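You operate a simulated robot arm through the tools that you are given. There is no shell and no other tool. Be economical: measure what you need, move in short steps, check, and stop when the job is done.

You are at the controls of a simulated two-armed robot. One attempt, no reset.

TASK
Dip the green card's rod in oil, press it through short blank P3.
Fine: dip its shank in the red pot; press it right home; lever up and slide out at the end; leave blank and rod on the slide.

Only the result counts: the job must be done as asked and must still hold three seconds after the hand-in. Knocking over, shifting, dropping, spilling or breaking anything else fails it.

THE ROBOT
Two 6-joint arms with two-finger parallel grippers on one trunk, on a base that drives. Base frame: it is fixed to the floor where the robot stands at the start and does not move with it; the origin is under the middle of the robot, x ahead of it, y to its left, z up; the surface under the hand at the start is at about z = 0.84. Lengths are in m, angles in degrees, forces in N, time in s.
The left shoulder is at the start at [0.06, 0.187, 1.259], the right one opposite. With the tool pointing down near the work surface each hand reaches from about 0.1 to 0.58 m from the robot's upright axis, wherever it stands, measured 20 degrees to its own side. Places, roughly: nest on the slide [0.5, -0.2, 0.9]; slide of the press [0.5, -0.2, 0.9]. Payload 1.57 kg a hand.
The TCP of each hand is the grasp point between the finger pads, 0.03 m short of the fingertips. In the tool frame z runs along the fingers and y along their closing line. The gripper opens to 0.11 m. The fingers are 0.024 m wide and 0.012 m thick; the gripper's body (0.048 by 0.112 m) begins 0.078 m behind the TCP.
Orientation is that of the tool frame in the base frame, as a unit quaternion [x, y, z, w]. With the fingers straight down and closing along the base's y, the tool's x points along the base's -x, its y along +y and its z along -z.

THE INTERFACE
- The arms move only by the tool step_arm. It takes "left_steps", "right_steps" or both (then of equal length, played together; a hand with none holds still); each is a list of rows, each a list of 7 numbers: the shift along the tool's x, y, z in m, then the turn, a rotation vector about the tool's x, y, z in degrees, then the finger opening in m, from 0 to 0.11. In form: [[dx, dy, dz, rx, ry, rz, claw], ...]. A call has 1 to 20 rows; each row shifts and turns the commanded pose from where the row before left it, along the tool's axes as they then stand. Rows are played at 5 a second. More than 0.05 m and 8.6 degrees between two rows, or a gripper value outside its range, and nothing of the call is played. Where a pose cannot be reached the arm comes as near as it can. A force on the tool above 90 N (or 10 N above the force at the start of the call, whichever is more), or a blocked arm, ends the call early, and 0.2 s more pass. The fingers move at their own pace (about 0.153 m/s each) and stop on an object; they squeeze with about 24 N. The grip force told is the motor's: it shows also when the fingers shut on nothing. Time passes only in rows, and 0.2 s behind the last, so rows that do not move let the fingers close. The reply holds the time, the measured pose of the TCP, the force on the tool along the base axes, the opening and the grip force, in the units named above and with some noise, with the torque about the TCP (base axes, N m) and any sound that the robot's microphone picked up.
- Cameras (640 x 400 px; columns grow to the right, rows downward): "scene" is now at [0.0217, -0.0025, 1.8249]; the picture's right is [0.13, -0.99, 0.00], its down [-0.69, -0.09, -0.72] and it looks along [0.71, 0.09, -0.70] (base axes); focal length 264 px, centre (320, 200). "left" rides on the left gripper at [0.07, -0.016, -0.141] in its tool frame; the picture's right is [0.23, 0.97, 0.00], its down [-0.86, 0.20, -0.48] and it looks along [-0.47, 0.11, 0.88] (tool axes); focal length 222 px, centre (320, 200). "right" rides on the right gripper at [0.07, 0.016, -0.141] in its tool frame; the picture's right is [-0.23, 0.97, 0.00], its down [-0.86, -0.20, -0.48] and it looks along [-0.47, -0.11, 0.88] (tool axes); focal length 222 px, centre (320, 200). There is no depth. A picture from a camera that has moved, and an enlarged one, comes with that camera's place and axes in the base frame and with its lens. The place of the scene camera against the robot may be out by one fixed shift of up to 0.025 m in any direction.
- get_image(camera): a new picture of that camera. No time passes.
- move_column(by): slides the trunk up (or, below 0, down) by that many m; the arms and the scene camera ride with it, the base frame stays. It gives what a move gives, with no picture.
- drive_base(legs): drives the robot by 1 to 6 legs, each [ahead, left, turn to the left] in m, m and degrees, along the robot's own axes; the way and the turn of a leg run together, so that a leg with both is an arc; at most 1.5 m and 180 degrees a leg. The arms and the cameras ride along, it lands a little off, and it stops where it bumps. It gives what a move gives.
- turn_head(pan, tilt): turns the head with the scene camera to pan (to the left, within 86 degrees either way) and tilt (down, from -29 to 69), counted from straight ahead of the robot. It gives what a move gives.
- enlarge(camera, box): a new picture of the part [left, top, right, bottom] of that camera's present view, enlarged. No time passes.
- close_job(): hands the job in; it is judged then, once.

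Work in short steps. Places have to be worked out from the pictures, the camera data and where the tool is seen: move nearer, look again, correct. Check each grasp and each placing, and mend what went wrong. You have 120 turns and 92 pictures in all, those below and enlarged ones among them. Open the grippers and draw the arms clear of the work before you hand the job in, unless the task says otherwise; then end with one line.

The tools are called after ">>>" as name(argument=value, ...) on one line, values as JSON. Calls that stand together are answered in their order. step_arm: Moves the arms, as the interface text tells. Its arguments: {"type":"object","properties":{"left_steps":{"type":"array"},"right_steps":{"type":"array"}},"required":[]} The other tools are called the same way: move_column (by) slides the trunk up or down; drive_base (legs) drives the base; turn_head (pan, tilt) turns the head that bears the scene camera; get_image (camera) takes a picture; enlarge (camera, box) takes an enlarged picture of a part of a camera's view; close_job () hands the job in.

At the start:

```text
time_s: 0.0
left_ee_pos: [0.3266, 0.1077, 1.5329]
left_ee_rot: [0.0, 1.0, -0.001, 0.0]
left_ft_force: [-0.1, 0.8, -0.3]
left_torque: [0.0, 0.01, 0.0]
left_width: 0.1098
left_finger_force: 0.1
right_ee_pos: [0.3607, -0.1842, 1.5066]
right_ee_rot: [0.0, 1.0, 0.0, 0.0]
right_ft_force: [-0.8, -0.2, -0.2]
right_torque: [0.0, -0.01, 0.01]
right_width: 0.1101
right_finger_force: 0.1
trunk travel left (down, up): [-0.887, 0.103]
robot x, y, heading: [0.0008, 0.0016, -0.2]
head pan, tilt: [7.4, 44.3]
```

scene: 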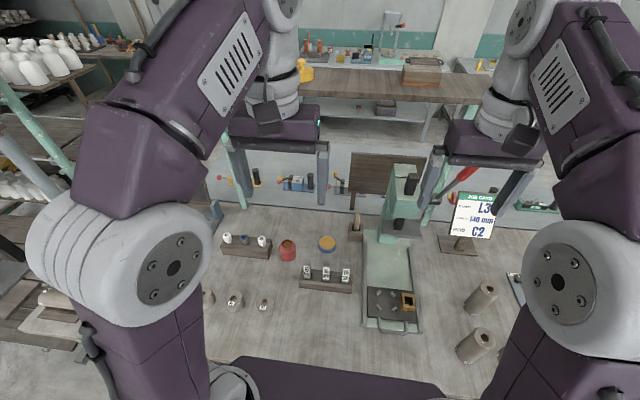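
right: 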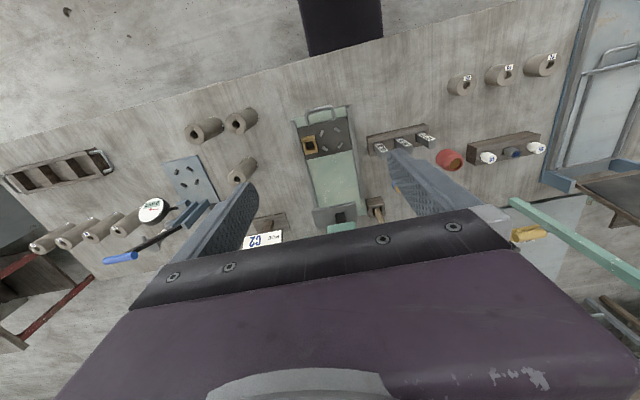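
left: 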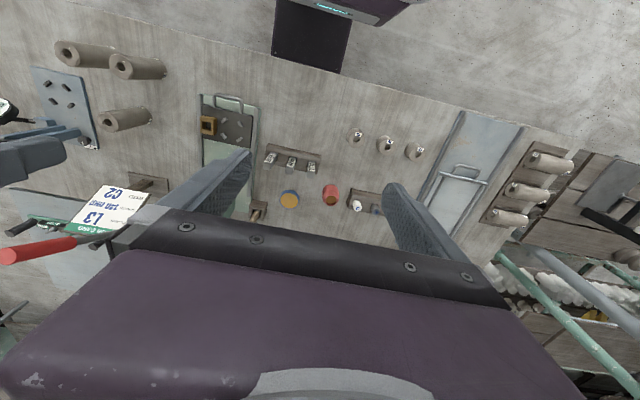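

The scene shows a press with slide, a card, pots, racks of rods and short blanks. I look closer at the card, the racks and the slide.

>>> enlarge(camera="scene", box=[200, 210, 360, 310])

>>> enlarge(camera="scene", box=[340, 150, 500, 340])

>>> enlarge(camera="left", box=[180, 80, 440, 240])

>>> enlarge(camera="right", box=[240, 40, 560, 240])

```text
4.00 times, centred on (280, 260) of scene
camera zoom: at [0.0217, -0.0025, 1.8249], right [0.13, -0.99, 0.0], down [-0.69, -0.09, -0.72], along [0.71, 0.09, -0.7], focal length 1057 px, centre (480, -40)
```

zoom: 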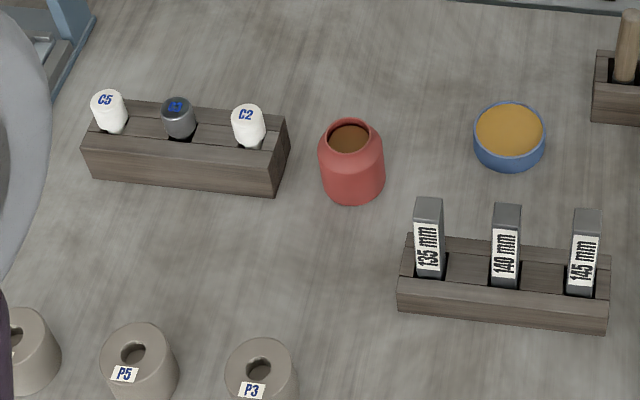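

```text
2.11 times, centred on (420, 245) of scene
camera zoom: at [0.0217, -0.0025, 1.8249], right [0.13, -0.99, 0.0], down [-0.69, -0.09, -0.72], along [0.71, 0.09, -0.7], focal length 556 px, centre (110, 105)
```

zoom: 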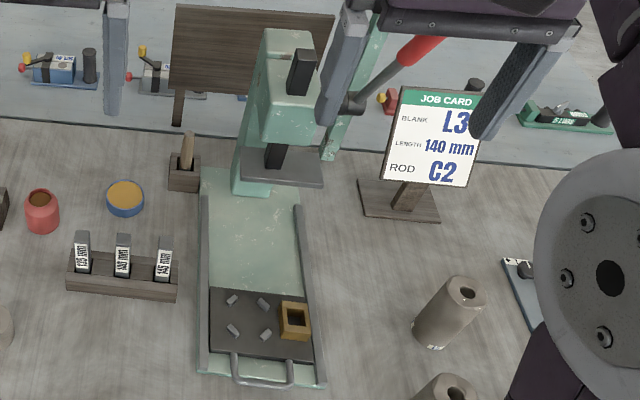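

```text
2.46 times, centred on (310, 160) of left
camera zoom: at [0.2553, 0.0935, 1.6747], right [-0.23, 0.97, 0.0], down [0.86, 0.2, 0.48], along [0.47, 0.11, -0.88], focal length 547 px, centre (345, 298)
```

zoom: 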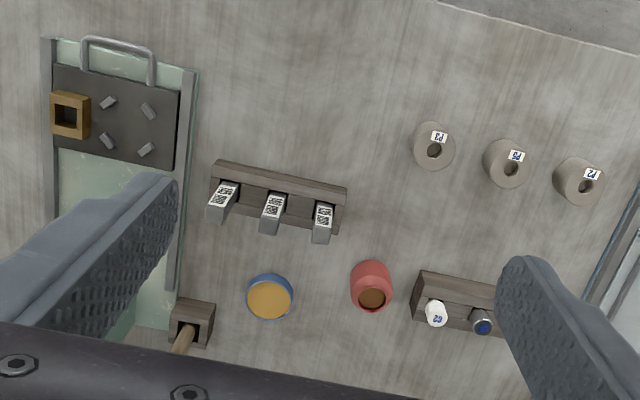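

```text
2.00 times, centred on (400, 140) of right
camera zoom: at [0.2913, -0.1666, 1.6485], right [0.23, 0.97, 0.0], down [0.86, -0.2, 0.48], along [0.47, -0.11, -0.88], focal length 444 px, centre (160, 320)
```

zoom: 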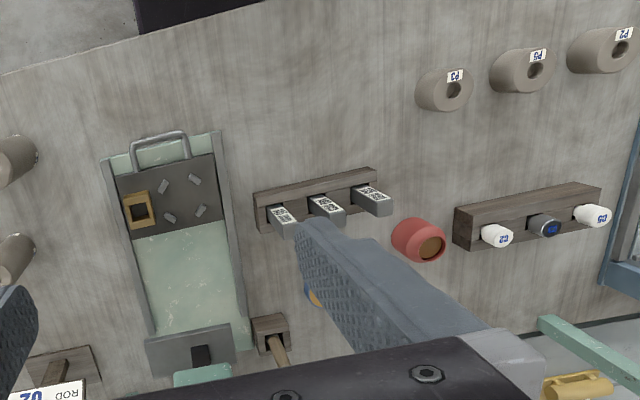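

The card names rod C2 (white head). I read P3 at about (0.41, 0.26), C2 at about (0.63, 0.32), the red pot at about (0.65, 0.23). I lower the left hand over P3 for a closer look.

>>> step_arm(left_steps=[[-0.009, 0.019, 0.0475, 0, 0, 0, 0.11], [-0.009, 0.019, 0.04, 0, 0, 0, 0.11], [-0.009, 0.019, 0.04, 0, 0, 0, 0.11], [-0.009, 0.019, 0.04, 0, 0, 0, 0.11], [-0.009, 0.019, 0.04, 0, 0, 0, 0.11], [-0.009, 0.019, 0.04, 0, 0, 0, 0.11], [-0.009, 0.019, 0.04, 0, 0, 0, 0.11], [-0.009, 0.019, 0.04, 0, 0, 0, 0.11]])

>>> get_image(camera="left")

>>> get_image(camera="scene")

```text
refused: row 1 steps farther than a row can; nothing moved
```

```text
84 pictures are left
camera left: at [0.2553, 0.0935, 1.6747], right [-0.23, 0.97, 0.0], down [0.86, 0.2, 0.48], along [0.47, 0.11, -0.88], focal length 222 px, centre (320, 200)
```

left: 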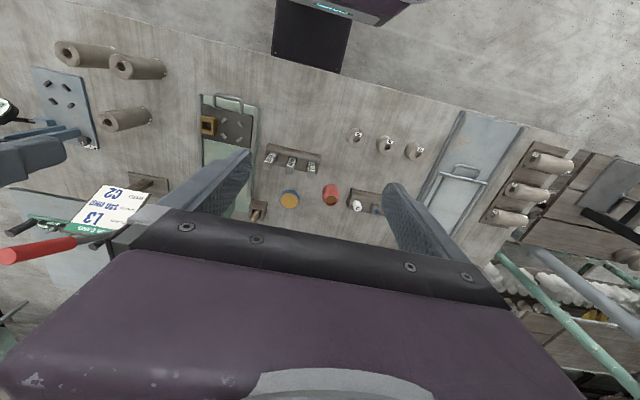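

```text
83 pictures are left
camera scene: at [0.0217, -0.0025, 1.8249], right [0.13, -0.99, 0.0], down [-0.69, -0.09, -0.72], along [0.71, 0.09, -0.7], focal length 264 px, centre (320, 200)
```

scene: 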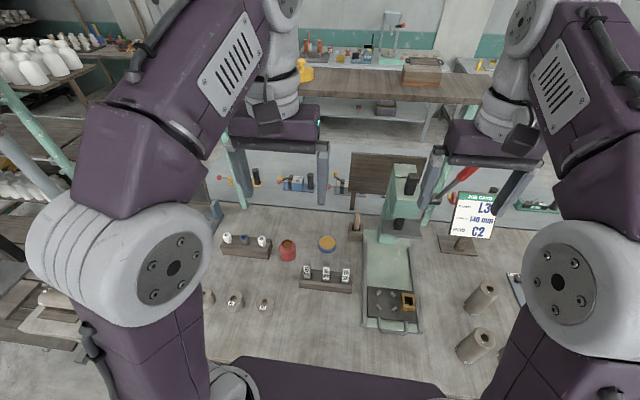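

The first row was too long (norm over 0.05). I replay it with shorter rows.

>>> step_arm(left_steps=[[-0.009, 0.019, 0.04, 0, 0, 0, 0.11], [-0.009, 0.019, 0.04, 0, 0, 0, 0.11], [-0.009, 0.019, 0.04, 0, 0, 0, 0.11], [-0.009, 0.019, 0.04, 0, 0, 0, 0.11], [-0.009, 0.019, 0.04, 0, 0, 0, 0.11], [-0.009, 0.019, 0.04, 0, 0, 0, 0.11], [-0.009, 0.019, 0.04, 0, 0, 0, 0.11], [-0.009, 0.019, 0.04, 0, 0, 0, 0.11], [0, 0, 0.04, 0, 0, 0, 0.11]])

>>> get_image(camera="left")

```text
time_s: 2.0
left_ee_pos: [0.3976, 0.2606, 1.1726]
left_ee_rot: [0.0, 1.0, 0.001, -0.001]
left_ft_force: [0.0, 0.0, 0.1]
left_torque: [0.0, 0.01, 0.01]
left_width: 0.1097
left_finger_force: 0.2
right_ee_pos: [0.3638, -0.183, 1.5053]
right_ee_rot: [0.0, 1.0, 0.0, -0.001]
right_ft_force: [0.0, 0.9, -0.4]
right_torque: [0.04, 0.02, -0.03]
right_width: 0.1101
right_finger_force: 0.0
trunk travel left (down, up): [-0.887, 0.103]
robot x, y, heading: [-0.0017, 0.0019, 0.0]
head pan, tilt: [7.4, 44.3]
```

```text
82 pictures are left
camera left: at [0.3272, 0.2459, 1.3143], right [-0.23, 0.97, 0.0], down [0.85, 0.2, 0.48], along [0.47, 0.11, -0.88], focal length 222 px, centre (320, 200)
```

left: 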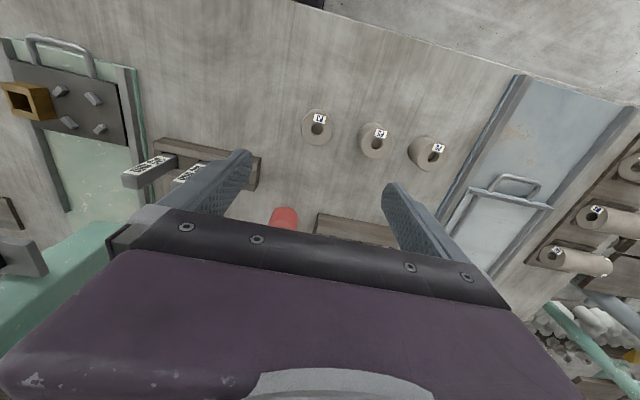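

P3 top comes out at about (0.405, 0.26) in both views. I enlarge to see its size, hole and foot.

>>> enlarge(camera="left", box=[270, 80, 470, 200])

>>> enlarge(camera="scene", box=[340, 150, 500, 250])

>>> enlarge(camera="left", box=[0, 30, 160, 150])

```text
3.20 times, centred on (370, 140) of left
camera zoom: at [0.3272, 0.2459, 1.3143], right [-0.23, 0.97, 0.0], down [0.85, 0.2, 0.48], along [0.47, 0.11, -0.88], focal length 711 px, centre (160, 392)
```

zoom: 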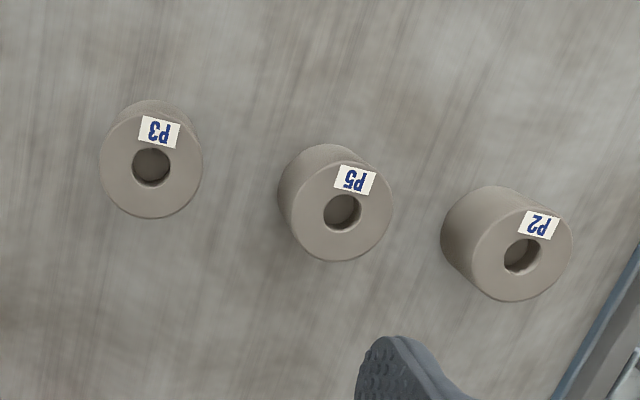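

```text
4.00 times, centred on (420, 200) of scene
camera zoom: at [0.0232, -0.0021, 1.825], right [0.13, -0.99, 0.0], down [-0.69, -0.09, -0.72], along [0.71, 0.09, -0.7], focal length 1057 px, centre (-80, 200)
```

zoom: 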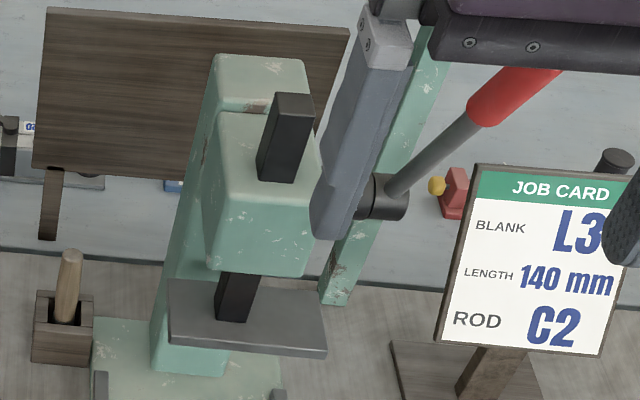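

```text
3.33 times, centred on (80, 90) of left
camera zoom: at [0.3272, 0.2459, 1.3143], right [-0.23, 0.97, 0.0], down [0.85, 0.2, 0.48], along [0.47, 0.11, -0.88], focal length 740 px, centre (1120, 567)
```

zoom: 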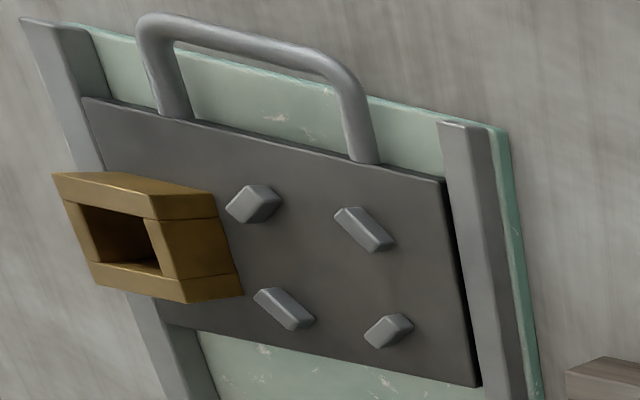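

P3 is about 58 mm across, top near z 0.885, axis at (0.411, 0.261). I move above it at a reduced opening and check.

>>> step_arm(left_steps=[[-0.004, 0, 0.045, 0, 0, 0, 0.09], [-0.004, 0, 0.045, 0, 0, 0, 0.09], [-0.004, 0, 0.045, 0, 0, 0, 0.09], [-0.002, 0, 0.045, 0, 0, 0, 0.09]])

>>> get_image(camera="left")

>>> get_image(camera="scene")

```text
time_s: 3.0
left_ee_pos: [0.4146, 0.262, 0.994]
left_ee_rot: [0.0, 1.0, -0.001, 0.0]
left_ft_force: [0.3, -0.8, 0.1]
left_torque: [-0.01, 0.03, -0.01]
left_width: 0.0899
left_finger_force: 0.1
right_ee_pos: [0.3619, -0.1842, 1.506]
right_ee_rot: [0.0, 1.0, 0.0, 0.0]
right_ft_force: [-0.6, -0.1, -0.8]
right_torque: [-0.03, -0.01, 0.0]
right_width: 0.11
right_finger_force: 0.1
trunk travel left (down, up): [-0.887, 0.103]
robot x, y, heading: [-0.0011, -0.0029, 0.1]
head pan, tilt: [7.4, 44.3]
```

```text
78 pictures are left
camera left: at [0.3443, 0.2462, 1.1356], right [-0.23, 0.97, 0.0], down [0.85, 0.2, 0.48], along [0.47, 0.11, -0.88], focal length 222 px, centre (320, 200)
```

left: 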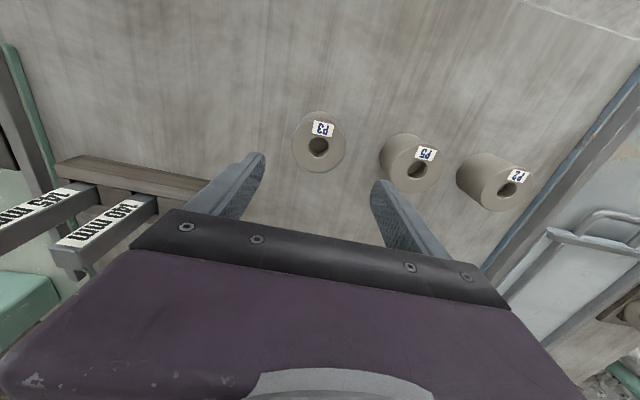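

```text
77 pictures are left
camera scene: at [0.0231, -0.0017, 1.825], right [0.13, -0.99, 0.0], down [-0.69, -0.09, -0.72], along [0.71, 0.09, -0.7], focal length 264 px, centre (320, 200)
```

scene: 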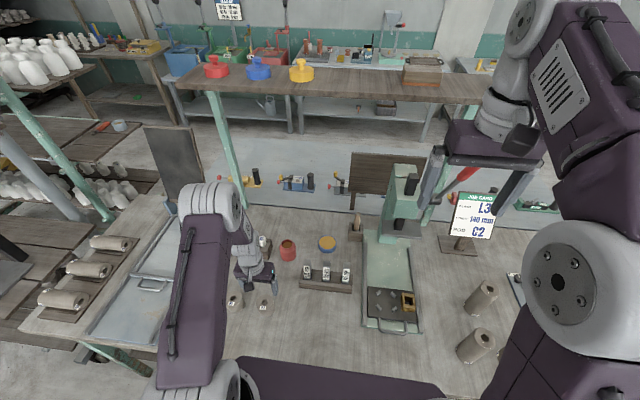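

The hole confirms P3's axis at (0.412, 0.260), top 0.885. I descend around it and close.

>>> step_arm(left_steps=[[0.0025, -0.002, 0.04, 0, 0, 0, 0.09], [0, 0, 0.04, 0, 0, 0, 0.09], [0, 0, 0.032, 0, 0, 0, 0.09], [0, 0, 0, 0, 0, 0, 0.05], [0, 0, 0, 0, 0, 0, 0.05], [0, 0, 0, 0, 0, 0, 0.05]])

>>> get_image(camera="left")

```text
time_s: 4.4
left_ee_pos: [0.4114, 0.2602, 0.8808]
left_ee_rot: [0.001, 1.0, 0.0, 0.0]
left_ft_force: [0.5, -1.1, 0.0]
left_torque: [0.0, -0.01, -0.02]
left_width: 0.0594
left_finger_force: 24.0
right_ee_pos: [0.3624, -0.1826, 1.506]
right_ee_rot: [0.0, 1.0, 0.001, 0.0]
right_ft_force: [1.1, 1.1, -0.6]
right_torque: [0.0, -0.02, 0.0]
right_width: 0.1102
right_finger_force: 0.0
trunk travel left (down, up): [-0.887, 0.103]
robot x, y, heading: [0.0002, -0.004, -0.1]
head pan, tilt: [7.4, 44.3]
```

```text
76 pictures are left
camera left: at [0.3402, 0.2448, 1.0234], right [-0.23, 0.97, 0.0], down [0.86, 0.2, 0.48], along [0.47, 0.11, -0.88], focal length 222 px, centre (320, 200)
```

left: 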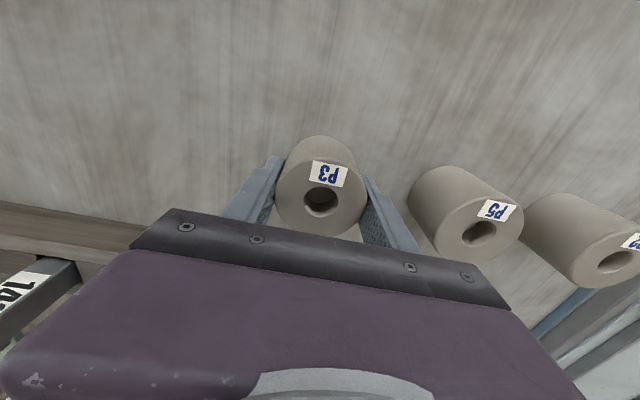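

P3 is gripped (59 mm). I lift it.

>>> step_arm(left_steps=[[0, 0, -0.02, 0, 0, 0, 0.05], [0, 0, -0.04, 0, 0, 0, 0.05], [0, 0, -0.045, 0, 0, 0, 0.05], [0, 0, -0.045, 0, 0, 0, 0.05], [0, 0, -0.045, 0, 0, 0, 0.05]])

>>> get_image(camera="scene")

```text
time_s: 5.6
left_ee_pos: [0.4088, 0.2596, 1.0754]
left_ee_rot: [0.0, 1.0, 0.0, 0.0]
left_ft_force: [-0.3, -0.3, -0.4]
left_torque: [-0.01, 0.01, -0.01]
left_width: 0.05
left_finger_force: 0.0
right_ee_pos: [0.361, -0.1849, 1.5074]
right_ee_rot: [0.001, 1.0, 0.0, 0.0]
right_ft_force: [0.1, 0.0, -0.3]
right_torque: [-0.02, -0.02, -0.01]
right_width: 0.11
right_finger_force: 0.1
trunk travel left (down, up): [-0.887, 0.103]
robot x, y, heading: [-0.0004, 0.0005, -0.2]
head pan, tilt: [7.4, 44.3]
```

```text
75 pictures are left
camera scene: at [0.0202, -0.0029, 1.8249], right [0.13, -0.99, 0.0], down [-0.69, -0.09, -0.72], along [0.71, 0.09, -0.7], focal length 264 px, centre (320, 200)
```

scene: 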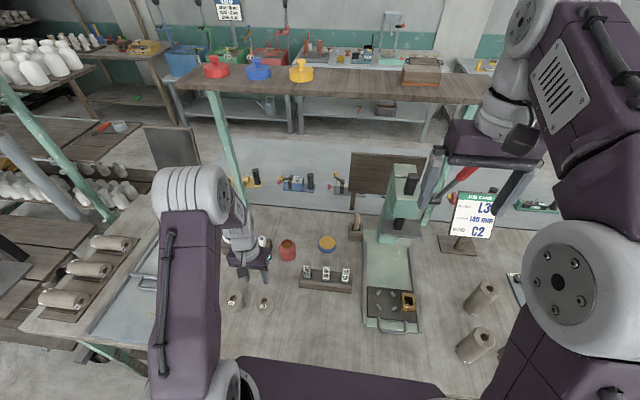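

The fingers closed to 0.05: the blank slipped out. I check where it is.

>>> get_image(camera="left")

>>> enlarge(camera="scene", box=[200, 220, 360, 320])

```text
74 pictures are left
camera left: at [0.3381, 0.2443, 1.2173], right [-0.23, 0.97, 0.0], down [0.85, 0.2, 0.48], along [0.47, 0.11, -0.88], focal length 222 px, centre (320, 200)
```

left: 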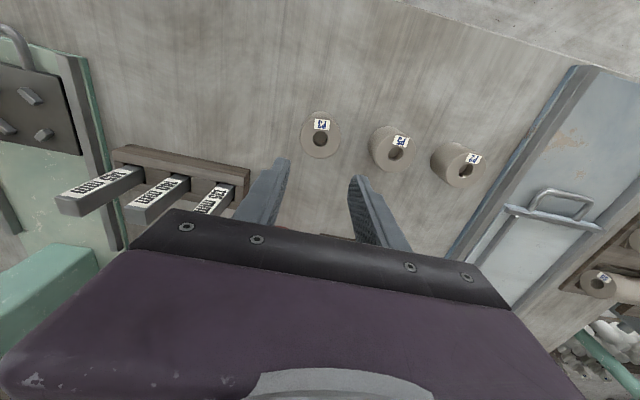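

```text
4.00 times, centred on (280, 270) of scene
camera zoom: at [0.0202, -0.0029, 1.8249], right [0.13, -0.99, 0.0], down [-0.69, -0.09, -0.72], along [0.71, 0.09, -0.7], focal length 1057 px, centre (480, -80)
```

zoom: 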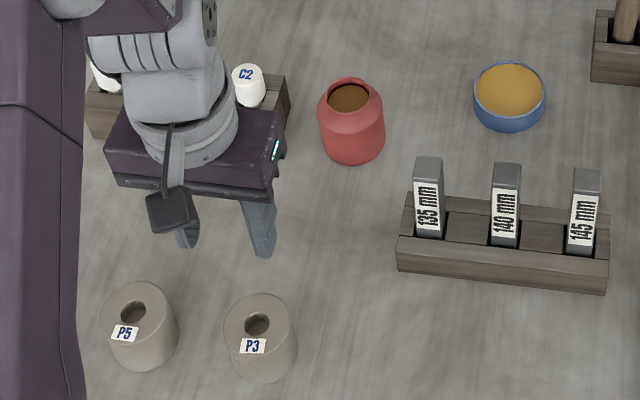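

P3 still stands where it was. I take it again, shutting harder (command 0), and lift very slowly.

>>> step_arm(left_steps=[[-0.004, 0.001, 0, 0, 0, 0, 0.09], [0, 0, 0.04, 0, 0, 0, 0.09], [0, 0, 0.04, 0, 0, 0, 0.09], [0, 0, 0.04, 0, 0, 0, 0.09], [0, 0, 0.04, 0, 0, 0, 0.09], [0, 0, 0.03, 0, 0, 0, 0.09], [0, 0, 0.01, 0, 0, 0, 0.09], [0, 0, 0, 0, 0, 0, 0.0], [0, 0, 0, 0, 0, 0, 0.0], [0, 0, 0, 0, 0, 0, 0.0], [0, 0, 0, 0, 0, 0, 0.0]])

>>> step_arm(left_steps=[[0, 0, -0.002, 0, 0, 0, 0.0], [0, 0, -0.003, 0, 0, 0, 0.0], [0, 0, -0.004, 0, 0, 0, 0.0], [0, 0, -0.004, 0, 0, 0, 0.0], [0, 0, -0.004, 0, 0, 0, 0.0]])

>>> get_image(camera="left")

```text
time_s: 8.0
left_ee_pos: [0.4143, 0.2601, 0.8764]
left_ee_rot: [0.001, 1.0, 0.0, 0.0]
left_ft_force: [0.1, -0.3, 0.0]
left_torque: [-0.01, -0.02, -0.01]
left_width: 0.0596
left_finger_force: 24.0
right_ee_pos: [0.3625, -0.1834, 1.5066]
right_ee_rot: [0.0, 1.0, 0.0, 0.0]
right_ft_force: [-0.1, 0.1, -0.1]
right_torque: [0.02, 0.05, -0.03]
right_width: 0.1098
right_finger_force: 0.1
trunk travel left (down, up): [-0.887, 0.103]
robot x, y, heading: [-0.0016, -0.0011, -0.1]
head pan, tilt: [7.4, 44.3]
```

```text
time_s: 9.2
left_ee_pos: [0.413, 0.26, 0.8931]
left_ee_rot: [0.001, 1.0, 0.0, -0.001]
left_ft_force: [0.7, 0.5, -2.4]
left_torque: [0.02, -0.01, 0.01]
left_width: 0.0592
left_finger_force: 24.1
right_ee_pos: [0.3625, -0.1842, 1.5069]
right_ee_rot: [0.0, 1.0, 0.001, 0.0]
right_ft_force: [0.6, -0.3, -0.5]
right_torque: [-0.01, -0.02, 0.03]
right_width: 0.1099
right_finger_force: 0.0
trunk travel left (down, up): [-0.887, 0.103]
robot x, y, heading: [-0.0011, -0.0018, -0.2]
head pan, tilt: [7.4, 44.3]
```

```text
72 pictures are left
camera left: at [0.3424, 0.2451, 1.035], right [-0.23, 0.97, 0.0], down [0.86, 0.2, 0.48], along [0.47, 0.11, -0.88], focal length 222 px, centre (320, 200)
```

left: 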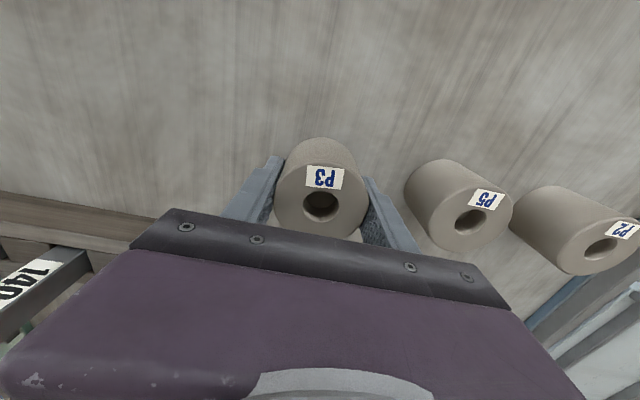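

The blank rises with the hand (2.4 N weight). I continue at a moderate speed and watch the width.

>>> step_arm(left_steps=[[0, 0, -0.006, 0, 0, 0, 0.0], [0, 0, -0.01, 0, 0, 0, 0.0], [0, 0, -0.014, 0, 0, 0, 0.0], [0, 0, -0.016, 0, 0, 0, 0.0], [0, 0, -0.016, 0, 0, 0, 0.0], [0, 0, -0.016, 0, 0, 0, 0.0], [0, 0, -0.016, 0, 0, 0, 0.0], [0, 0, -0.012, 0, 0, 0, 0.0], [0, 0, -0.006, 0, 0, 0, 0.0], [0, 0, -0.003, 0, 0, 0, 0.0]])

>>> get_image(camera="left")

```text
time_s: 11.4
left_ee_pos: [0.4145, 0.2597, 1.0072]
left_ee_rot: [0.0, 1.0, 0.0, 0.0]
left_ft_force: [0.1, 0.0, -3.4]
left_torque: [0.01, -0.01, 0.02]
left_width: 0.0594
left_finger_force: 24.1
right_ee_pos: [0.3626, -0.1831, 1.5062]
right_ee_rot: [-0.001, 1.0, 0.0, 0.001]
right_ft_force: [-0.1, -0.1, -0.1]
right_torque: [-0.02, 0.0, 0.0]
right_width: 0.11
right_finger_force: 0.1
trunk travel left (down, up): [-0.887, 0.103]
robot x, y, heading: [0.0002, -0.002, -0.4]
head pan, tilt: [7.4, 44.3]
```

```text
71 pictures are left
camera left: at [0.3437, 0.2447, 1.15], right [-0.23, 0.97, 0.0], down [0.86, 0.2, 0.48], along [0.47, 0.11, -0.88], focal length 222 px, centre (320, 200)
```

left: 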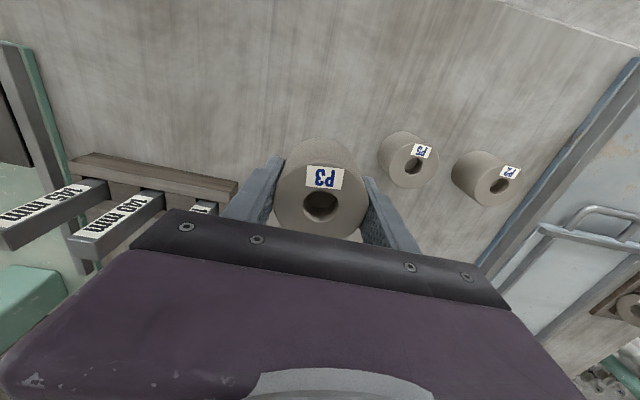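

The blank is held square. I raise a little more and drive the base 0.35 m to the right so that the left hand comes before the nest.

>>> step_arm(left_steps=[[0, 0, -0.01, 0, 0, 0, 0.0], [0, 0, -0.015, 0, 0, 0, 0.0], [0, 0, -0.015, 0, 0, 0, 0.0], [0, 0, -0.01, 0, 0, 0, 0.0]])

>>> drive_base(legs=[[0, -0.35, 0]])

>>> get_image(camera="left")

>>> get_image(camera="scene")

```text
time_s: 12.4
left_ee_pos: [0.4138, 0.2589, 1.0571]
left_ee_rot: [0.0, 1.0, 0.0, 0.0]
left_ft_force: [0.9, -0.1, -1.7]
left_torque: [0.01, -0.01, -0.01]
left_width: 0.0593
left_finger_force: 23.6
right_ee_pos: [0.3618, -0.1837, 1.5073]
right_ee_rot: [0.0, 1.0, -0.001, 0.0]
right_ft_force: [0.0, -0.5, 0.8]
right_torque: [-0.01, 0.03, -0.01]
right_width: 0.1099
right_finger_force: 0.0
trunk travel left (down, up): [-0.887, 0.103]
robot x, y, heading: [-0.0005, -0.0001, 0.0]
head pan, tilt: [7.4, 44.3]
```

```text
time_s: 14.7
left_ee_pos: [0.4139, -0.0864, 1.0563]
left_ee_rot: [0.0, 1.0, -0.001, 0.0]
left_ft_force: [0.7, -0.4, -3.2]
left_torque: [0.01, 0.0, 0.01]
left_width: 0.0595
left_finger_force: 23.6
right_ee_pos: [0.3624, -0.5293, 1.5079]
right_ee_rot: [0.0, 1.0, -0.001, 0.0]
right_ft_force: [0.1, -0.2, 1.0]
right_torque: [-0.05, 0.0, -0.02]
right_width: 0.1102
right_finger_force: 0.1
trunk travel left (down, up): [-0.887, 0.103]
robot x, y, heading: [-0.0, -0.3532, -0.0]
head pan, tilt: [7.4, 44.3]
```

```text
70 pictures are left
camera left: at [0.3431, -0.102, 1.1985], right [-0.23, 0.97, 0.0], down [0.86, 0.2, 0.48], along [0.47, 0.11, -0.88], focal length 222 px, centre (320, 200)
```

left: 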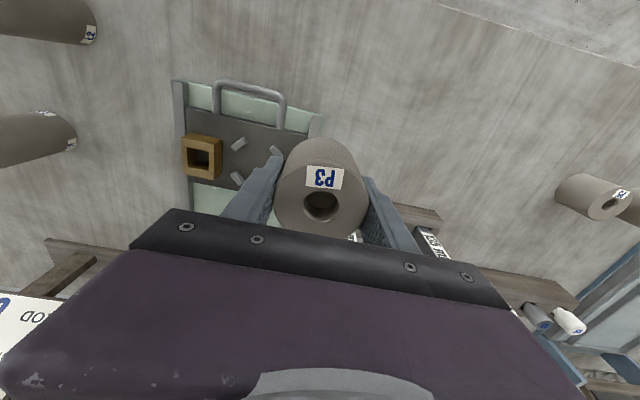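

```text
69 pictures are left
camera scene: at [0.0224, -0.3478, 1.8249], right [0.13, -0.99, 0.0], down [-0.69, -0.09, -0.72], along [0.71, 0.09, -0.7], focal length 264 px, centre (320, 200)
```

scene: 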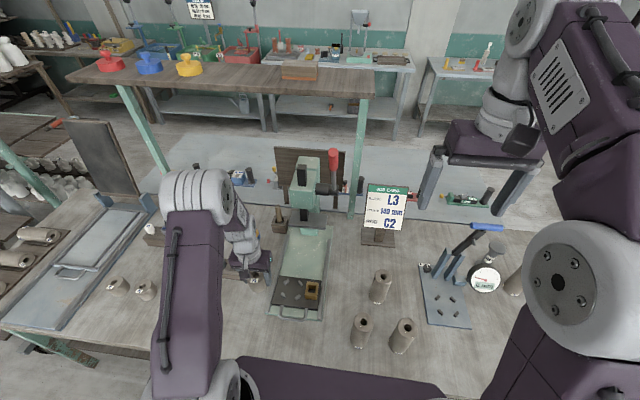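

I see the nest beside the blank. I shift the hand to (0.50, -0.13) so that the nest comes clear above the blank in the picture.

>>> step_arm(left_steps=[[-0.015, -0.005, -0.01, 0, 0, 0, 0.0], [-0.022, -0.012, -0.01, 0, 0, 0, 0.0], [-0.022, -0.012, -0.01, 0, 0, 0, 0.0], [-0.022, -0.012, -0.01, 0, 0, 0, 0.0], [-0.01, -0.003, -0.005, 0, 0, 0, 0.0]])

>>> get_image(camera="left")

```text
time_s: 15.9
left_ee_pos: [0.5062, -0.1329, 1.1015]
left_ee_rot: [0.0, 1.0, 0.0, 0.0]
left_ft_force: [-0.8, 0.4, -2.3]
left_torque: [0.0, -0.03, 0.01]
left_width: 0.0593
left_finger_force: 24.1
right_ee_pos: [0.3621, -0.5319, 1.5061]
right_ee_rot: [0.0, 1.0, 0.001, 0.0]
right_ft_force: [-0.8, 0.6, 0.5]
right_torque: [0.0, 0.02, 0.02]
right_width: 0.1102
right_finger_force: 0.0
trunk travel left (down, up): [-0.887, 0.103]
robot x, y, heading: [-0.0006, -0.351, 0.2]
head pan, tilt: [7.4, 44.3]
```

```text
68 pictures are left
camera left: at [0.4352, -0.1484, 1.2438], right [-0.23, 0.97, 0.0], down [0.86, 0.2, 0.48], along [0.47, 0.11, -0.88], focal length 222 px, centre (320, 200)
```

left: 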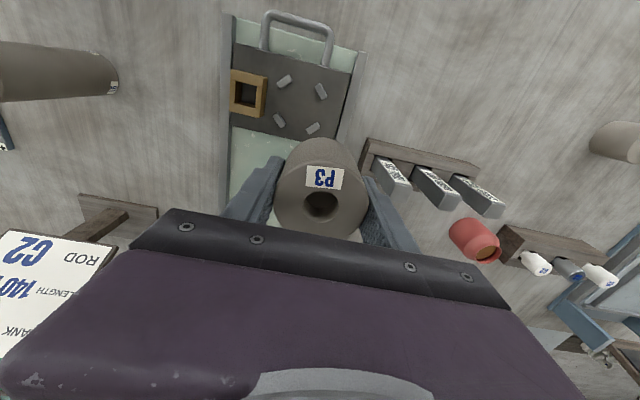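

>>> enlarge(camera="left", box=[210, 0, 370, 150])

```text
2.67 times, centred on (290, 75) of left
camera zoom: at [0.4352, -0.1484, 1.2438], right [-0.23, 0.97, 0.0], down [0.86, 0.2, 0.48], along [0.47, 0.11, -0.88], focal length 592 px, centre (400, 533)
```

zoom: 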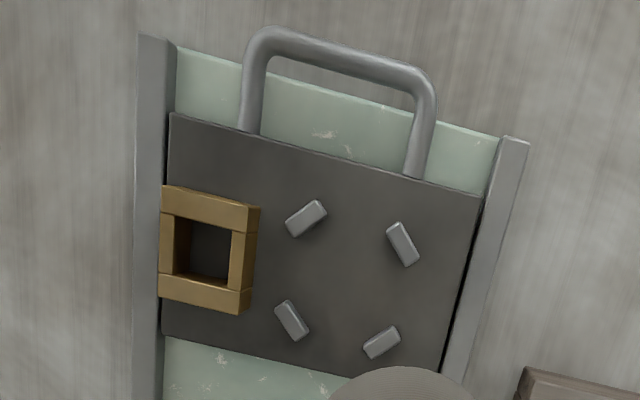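

The nest centre comes out at (0.478, -0.171), pins on the diagonals; the brass box sits close on the -y side. I turn the hand 90° so that the fingers open along x, clear of the box.

>>> step_arm(left_steps=[[0, 0, 0, 0, 0, 4, 0], [0, 0, 0, 0, 0, 8, 0], [0, 0, 0, 0, 0, 8, 0], [0, 0, 0, 0, 0, 8, 0], [0, 0, 0, 0, 0, 8, 0], [0, 0, 0, 0, 0, 8, 0], [0, 0, 0, 0, 0, 8, 0], [0, 0, 0, 0, 0, 8, 0], [0, 0, 0, 0, 0, 8, 0], [0, 0, 0, 0, 0, 8, 0], [0, 0, 0, 0, 0, 8, 0], [0, 0, 0, 0, 0, 6, 0]])

>>> get_image(camera="left")

```text
time_s: 18.5
left_ee_pos: [0.5053, -0.1335, 1.1022]
left_ee_rot: [0.708, 0.706, 0.001, 0.0]
left_ft_force: [-0.4, 0.0, -2.9]
left_torque: [-0.03, 0.01, 0.02]
left_width: 0.0596
left_finger_force: 23.6
right_ee_pos: [0.3616, -0.533, 1.5072]
right_ee_rot: [0.0, 1.0, 0.0, 0.0]
right_ft_force: [0.5, -0.5, -0.6]
right_torque: [0.03, 0.0, 0.0]
right_width: 0.1098
right_finger_force: 0.1
trunk travel left (down, up): [-0.887, 0.103]
robot x, y, heading: [-0.0011, -0.348, 0.0]
head pan, tilt: [7.4, 44.3]
```

```text
66 pictures are left
camera left: at [0.4876, -0.0622, 1.2436], right [0.97, 0.23, 0.0], down [0.2, -0.86, 0.48], along [0.11, -0.47, -0.88], focal length 222 px, centre (320, 200)
```

left: 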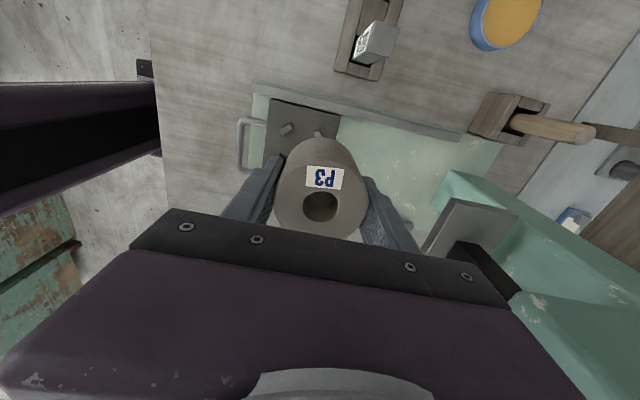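

The turn worked. I bring the blank over the nest at z ≈ 0.97 and look.

>>> step_arm(left_steps=[[-0.012, -0.009, 0.01, 0, 0, 0, 0], [-0.0125, -0.0093, 0.02, 0, 0, 0, 0], [-0.012, -0.009, 0.02, 0, 0, 0, 0], [0, 0, 0.025, 0, 0, 0, 0], [0, 0, 0.025, 0, 0, 0, 0], [0, 0, 0.02, 0, 0, 0, 0], [0, 0, 0.01, 0, 0, 0, 0]])

>>> get_image(camera="left")

>>> enlarge(camera="scene", box=[220, 180, 380, 330])

```text
time_s: 20.1
left_ee_pos: [0.4769, -0.1699, 0.9718]
left_ee_rot: [0.707, 0.707, -0.001, 0.0]
left_ft_force: [0.2, 0.4, -2.5]
left_torque: [0.0, 0.04, 0.0]
left_width: 0.0595
left_finger_force: 23.3
right_ee_pos: [0.3622, -0.5328, 1.5067]
right_ee_rot: [0.0, 1.0, 0.0, 0.0]
right_ft_force: [0.0, 0.1, 0.2]
right_torque: [0.0, -0.01, -0.03]
right_width: 0.11
right_finger_force: 0.1
trunk travel left (down, up): [-0.887, 0.103]
robot x, y, heading: [0.0017, -0.3512, 0.1]
head pan, tilt: [7.4, 44.3]
```

```text
65 pictures are left
camera left: at [0.4593, -0.0989, 1.1143], right [0.97, 0.23, 0.0], down [0.2, -0.85, 0.48], along [0.11, -0.47, -0.88], focal length 222 px, centre (320, 200)
```

left: 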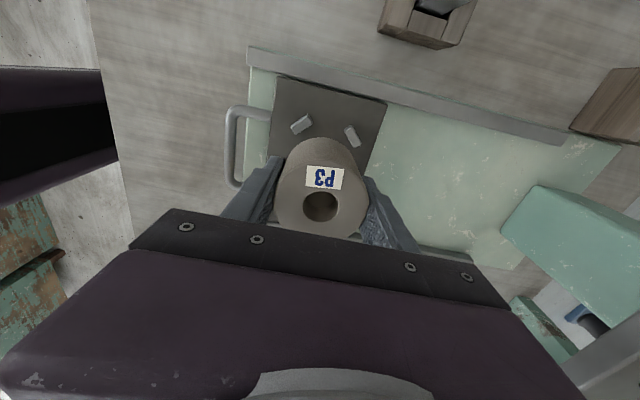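

```text
2.67 times, centred on (300, 255) of scene
camera zoom: at [0.0226, -0.3516, 1.825], right [0.13, -0.99, 0.0], down [-0.69, -0.09, -0.72], along [0.71, 0.09, -0.7], focal length 705 px, centre (373, 53)
```

zoom: 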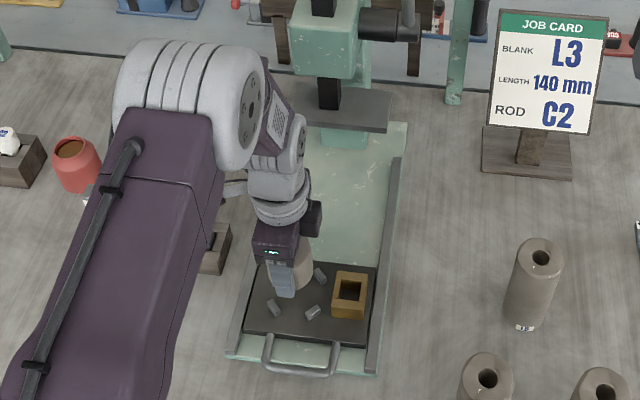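

The +y pin pair gives the nest centre at (0.477, -0.1705): the hand is right over it. I descend gently and watch the force.

>>> step_arm(left_steps=[[-0.0005, 0, 0.012, 0, 0, 0, 0], [0, 0, 0.012, 0, 0, 0, 0], [0, 0, 0.012, 0, 0, 0, 0], [0, 0, 0.01, 0, 0, 0, 0], [0, 0, 0.006, 0, 0, 0, 0]])

>>> get_image(camera="left")

```text
time_s: 21.3
left_ee_pos: [0.4769, -0.1721, 0.9204]
left_ee_rot: [0.707, 0.707, 0.0, -0.001]
left_ft_force: [0.8, -0.4, -2.4]
left_torque: [-0.05, 0.02, 0.0]
left_width: 0.0589
left_finger_force: 24.7
right_ee_pos: [0.3627, -0.5325, 1.507]
right_ee_rot: [0.0, 1.0, 0.0, 0.0]
right_ft_force: [0.2, 0.1, 0.0]
right_torque: [-0.01, -0.01, 0.02]
right_width: 0.1099
right_finger_force: 0.0
trunk travel left (down, up): [-0.887, 0.103]
robot x, y, heading: [-0.0, -0.348, -0.1]
head pan, tilt: [7.4, 44.3]
```

```text
63 pictures are left
camera left: at [0.4598, -0.0996, 1.0621], right [0.97, 0.23, 0.0], down [0.2, -0.85, 0.48], along [0.11, -0.47, -0.88], focal length 222 px, centre (320, 200)
```

left: 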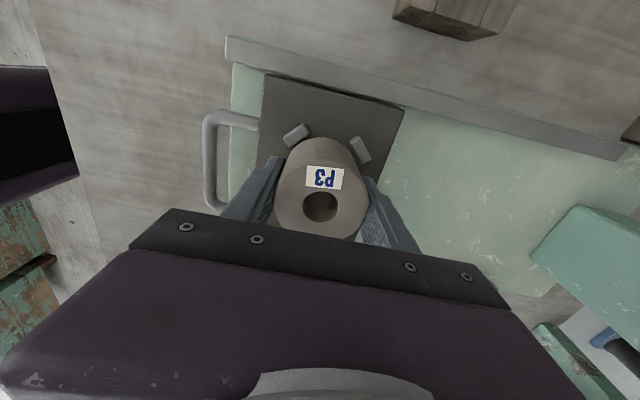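

Pins agree: centre about (0.477, -0.169). I go on down in small steps.

>>> step_arm(left_steps=[[0.001, 0, 0.005, 0, 0, 0, 0], [0, 0, 0.005, 0, 0, 0, 0], [0, 0, 0.005, 0, 0, 0, 0], [0, 0, 0.003, 0, 0, 0, 0]])

>>> get_image(camera="left")

```text
time_s: 22.3
left_ee_pos: [0.4756, -0.172, 0.9036]
left_ee_rot: [0.707, 0.707, 0.001, 0.001]
left_ft_force: [1.9, -5.9, 20.8]
left_torque: [0.27, 0.54, 0.15]
left_width: 0.0594
left_finger_force: 24.3
right_ee_pos: [0.3586, -0.5355, 1.5064]
right_ee_rot: [0.001, 1.0, 0.001, 0.0]
right_ft_force: [0.2, -0.1, 0.1]
right_torque: [0.02, -0.02, 0.02]
right_width: 0.1097
right_finger_force: 0.0
trunk travel left (down, up): [-0.887, 0.103]
robot x, y, heading: [0.0007, -0.3504, 0.1]
head pan, tilt: [7.4, 44.3]
```

```text
62 pictures are left
camera left: at [0.4582, -0.1007, 1.0452], right [0.97, 0.23, 0.0], down [0.2, -0.86, 0.48], along [0.11, -0.46, -0.88], focal length 222 px, centre (320, 200)
```

left: 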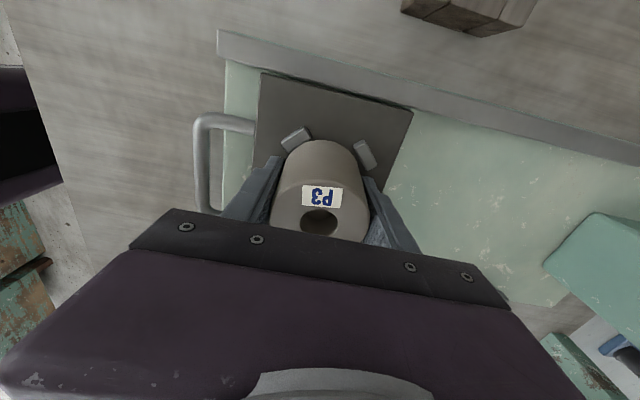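

The torque says the load sits at (-x, +y), i.e. on the top of one pin. I lift 12 mm and look closely.

>>> step_arm(left_steps=[[0, 0, -0.004, 0, 0, 0, 0], [0, 0, -0.006, 0, 0, 0, 0], [0, 0, -0.002, 0, 0, 0, 0]])

>>> enlarge(camera="left", box=[220, 80, 420, 250])

```text
time_s: 23.1
left_ee_pos: [0.4761, -0.17, 0.914]
left_ee_rot: [0.707, 0.707, 0.0, 0.0]
left_ft_force: [-0.9, -0.6, -3.0]
left_torque: [0.01, -0.01, 0.01]
left_width: 0.0595
left_finger_force: 24.2
right_ee_pos: [0.362, -0.5329, 1.5072]
right_ee_rot: [0.0, 1.0, 0.0, 0.0]
right_ft_force: [0.2, 0.6, -0.1]
right_torque: [0.02, -0.01, 0.02]
right_width: 0.11
right_finger_force: 0.1
trunk travel left (down, up): [-0.887, 0.103]
robot x, y, heading: [-0.0009, -0.3482, -0.1]
head pan, tilt: [7.4, 44.3]
```

```text
2.35 times, centred on (320, 165) of left
camera zoom: at [0.4595, -0.0992, 1.056], right [0.97, 0.23, 0.0], down [0.2, -0.86, 0.48], along [0.11, -0.47, -0.88], focal length 523 px, centre (320, 282)
```

zoom: 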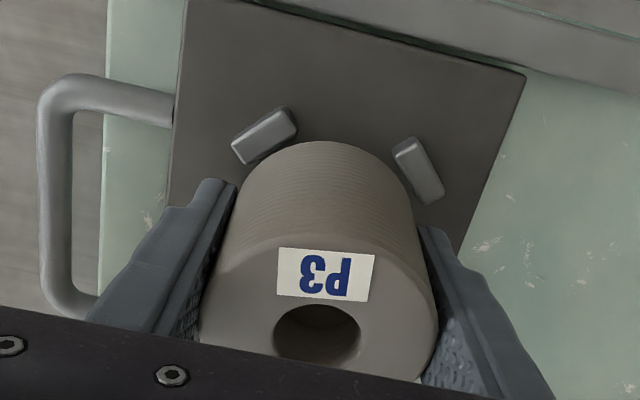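

The blank slid up ~18 mm in the fingers and tilted a few degrees. I set it down on the free bench at (0.40, 0.0) to regrip it upright and low.

>>> step_arm(left_steps=[[0, 0, -0.02, 0, 0, 0, 0], [0, 0, -0.03, 0, 0, 0, 0], [0, 0, -0.03, 0, 0, 0, 0], [0.02, -0.01, 0, 0, 0, 0, 0], [0.03, -0.013, 0, 0, 0, 0, 0], [0.03, -0.013, 0, 0, 0, 0, 0], [0.03, -0.013, 0, 0, 0, 0, 0], [0.03, -0.013, 0, 0, 0, 0, 0], [0.03, -0.014, 0, 0, 0, 0, 0], [0, 0, 0.02, 0, 0, 0, 0], [0, 0, 0.02, 0, 0, 0, 0], [0, 0, 0.02, 0, 0, 0, 0]])

>>> get_image(camera="left")

```text
time_s: 25.7
left_ee_pos: [0.4005, 0.0002, 0.9317]
left_ee_rot: [0.707, 0.707, 0.001, 0.0]
left_ft_force: [-0.7, -0.4, -3.2]
left_torque: [-0.01, -0.01, 0.0]
left_width: 0.0591
left_finger_force: 24.2
right_ee_pos: [0.3635, -0.5316, 1.5055]
right_ee_rot: [-0.001, 1.0, 0.0, 0.0]
right_ft_force: [-0.2, -0.7, 0.2]
right_torque: [0.0, -0.01, -0.02]
right_width: 0.1101
right_finger_force: 0.0
trunk travel left (down, up): [-0.887, 0.103]
robot x, y, heading: [0.0011, -0.3469, -0.0]
head pan, tilt: [7.4, 44.3]
```

```text
60 pictures are left
camera left: at [0.3828, 0.0716, 1.0746], right [0.97, 0.23, 0.0], down [0.2, -0.85, 0.48], along [0.11, -0.47, -0.88], focal length 222 px, centre (320, 200)
```

left: 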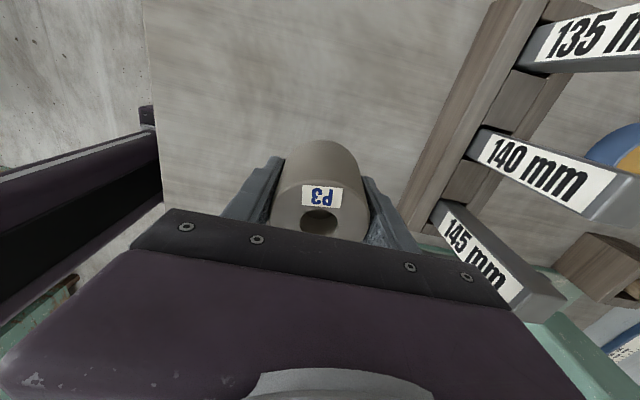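

The spot is clear (rack front at x ≈ 0.49). I lower and release slowly.

>>> step_arm(left_steps=[[0, 0, 0.02, 0, 0, 0, 0], [0, 0, 0.02, 0, 0, 0, 0], [0, 0, 0.012, 0, 0, 0, 0], [0, 0, 0.004, 0, 0, 0, 0], [0, 0, 0, 0, 0, 0, 0.062], [0, 0, 0, 0, 0, 0, 0.062], [0, 0, 0, 0, 0, 0, 0.07], [0, 0, 0, 0, 0, 0, 0.085], [0, 0, 0, 0, 0, 0, 0.085]])

>>> get_image(camera="left")

```text
time_s: 27.7
left_ee_pos: [0.402, -0.0009, 0.8789]
left_ee_rot: [0.707, 0.707, 0.0, 0.0]
left_ft_force: [-0.3, -0.7, 0.1]
left_torque: [0.0, 0.0, 0.02]
left_width: 0.085
left_finger_force: 0.1
right_ee_pos: [0.3622, -0.5336, 1.5061]
right_ee_rot: [0.0, 1.0, 0.0, 0.0]
right_ft_force: [0.2, 0.8, 0.0]
right_torque: [-0.01, 0.02, -0.02]
right_width: 0.1098
right_finger_force: 0.0
trunk travel left (down, up): [-0.887, 0.103]
robot x, y, heading: [0.0034, -0.354, -0.2]
head pan, tilt: [7.4, 44.3]
```

```text
59 pictures are left
camera left: at [0.3842, 0.0715, 1.0196], right [0.97, 0.23, 0.0], down [0.2, -0.85, 0.48], along [0.11, -0.47, -0.88], focal length 222 px, centre (320, 200)
```

left: 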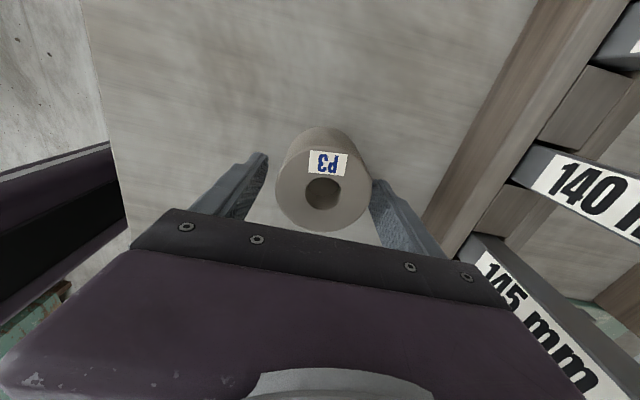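

The blank stands upright on the bench. Before regripping, I use the empty open hand to measure the nest directly along the tool axis.

>>> step_arm(left_steps=[[0, 0, -0.04, 0, 0, 0, 0.09], [0, 0, -0.045, 0, 0, 0, 0.1], [0, 0, -0.045, 0, 0, 0, 0.11], [-0.03, 0.013, 0, 0, 0, 0, 0.11], [-0.03, 0.013, 0, 0, 0, 0, 0.11], [-0.03, 0.013, 0, 0, 0, 0, 0.11], [-0.03, 0.013, 0, 0, 0, 0, 0.11], [-0.03, 0.013, 0, 0, 0, 0, 0.11], [-0.02, 0.0105, 0, 0, 0, 0, 0.11], [0, 0, 0.03, 0, 0, 0, 0.11], [0, 0, 0.01, 0, 0, 0, 0.11], [0, 0, 0.0, 0, 0, 0, 0.11]])

>>> enlarge(camera="left", box=[200, 60, 440, 210])

```text
time_s: 30.3
left_ee_pos: [0.4765, -0.1706, 0.9678]
left_ee_rot: [0.707, 0.707, 0.0, 0.0]
left_ft_force: [-0.5, 0.6, 0.0]
left_torque: [0.01, 0.02, 0.0]
left_width: 0.11
left_finger_force: 0.1
right_ee_pos: [0.362, -0.5333, 1.5062]
right_ee_rot: [0.0, 1.0, 0.0, 0.0]
right_ft_force: [0.2, -0.1, -0.9]
right_torque: [-0.01, 0.03, -0.03]
right_width: 0.1099
right_finger_force: 0.0
trunk travel left (down, up): [-0.887, 0.103]
robot x, y, heading: [0.0031, -0.3505, 0.0]
head pan, tilt: [7.4, 44.3]
```

```text
2.67 times, centred on (320, 135) of left
camera zoom: at [0.4594, -0.0991, 1.1099], right [0.97, 0.23, 0.0], down [0.2, -0.86, 0.48], along [0.11, -0.47, -0.88], focal length 592 px, centre (320, 373)
```

zoom: 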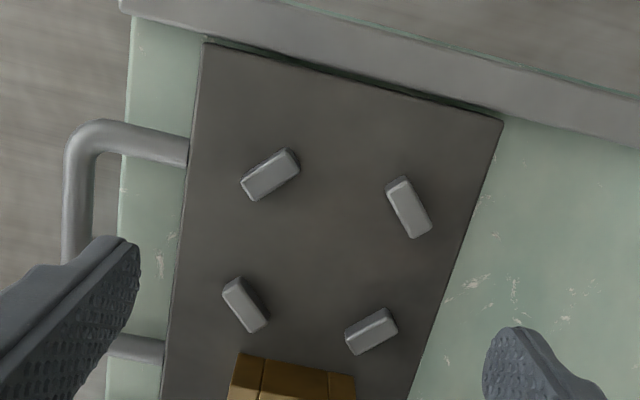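

All four pins seen: centre ≈ (0.477, -0.1695), inner clearance about 3.5 mm around the blank. I go back and regrip P3 centred, at (0.400, 0.0075).

>>> step_arm(left_steps=[[0, 0, -0.03, 0, 0, 0, 0.1], [0, 0, -0.03, 0, 0, 0, 0.09], [0.03, -0.013, 0, 0, 0, 0, 0.09], [0.03, -0.013, 0, 0, 0, 0, 0.09], [0.03, -0.013, 0, 0, 0, 0, 0.09], [0.03, -0.013, 0, 0, 0, 0, 0.09], [0.03, -0.013, 0, 0, 0, 0, 0.09], [0.028, -0.0115, 0, 0, 0, 0, 0.09], [0, 0, 0.04, 0, 0, 0, 0.09], [0, 0, 0.04, 0, 0, 0, 0.09], [0, 0, 0.04, 0, 0, 0, 0.09], [0, 0, 0.025, 0, 0, 0, 0.09], [0, 0, 0.008, 0, 0, 0, 0.09], [0, 0, 0, 0, 0, 0, 0.09]])

>>> get_image(camera="left")

```text
time_s: 33.3
left_ee_pos: [0.3995, 0.0079, 0.8745]
left_ee_rot: [0.707, 0.708, 0.0, 0.0]
left_ft_force: [0.8, -0.4, 0.3]
left_torque: [0.03, 0.01, -0.02]
left_width: 0.0897
left_finger_force: 0.0
right_ee_pos: [0.363, -0.5326, 1.5052]
right_ee_rot: [0.0, 1.0, -0.001, 0.0]
right_ft_force: [0.7, 0.2, 0.5]
right_torque: [-0.01, -0.03, -0.02]
right_width: 0.1101
right_finger_force: 0.0
trunk travel left (down, up): [-0.887, 0.103]
robot x, y, heading: [0.0036, -0.3446, 0.0]
head pan, tilt: [7.4, 44.3]
```

```text
57 pictures are left
camera left: at [0.3819, 0.0786, 1.0163], right [0.97, 0.23, 0.0], down [0.2, -0.85, 0.48], along [0.11, -0.47, -0.88], focal length 222 px, centre (320, 200)
```

left: 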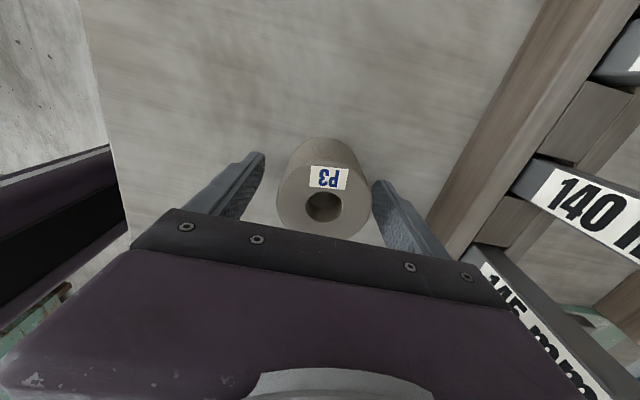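

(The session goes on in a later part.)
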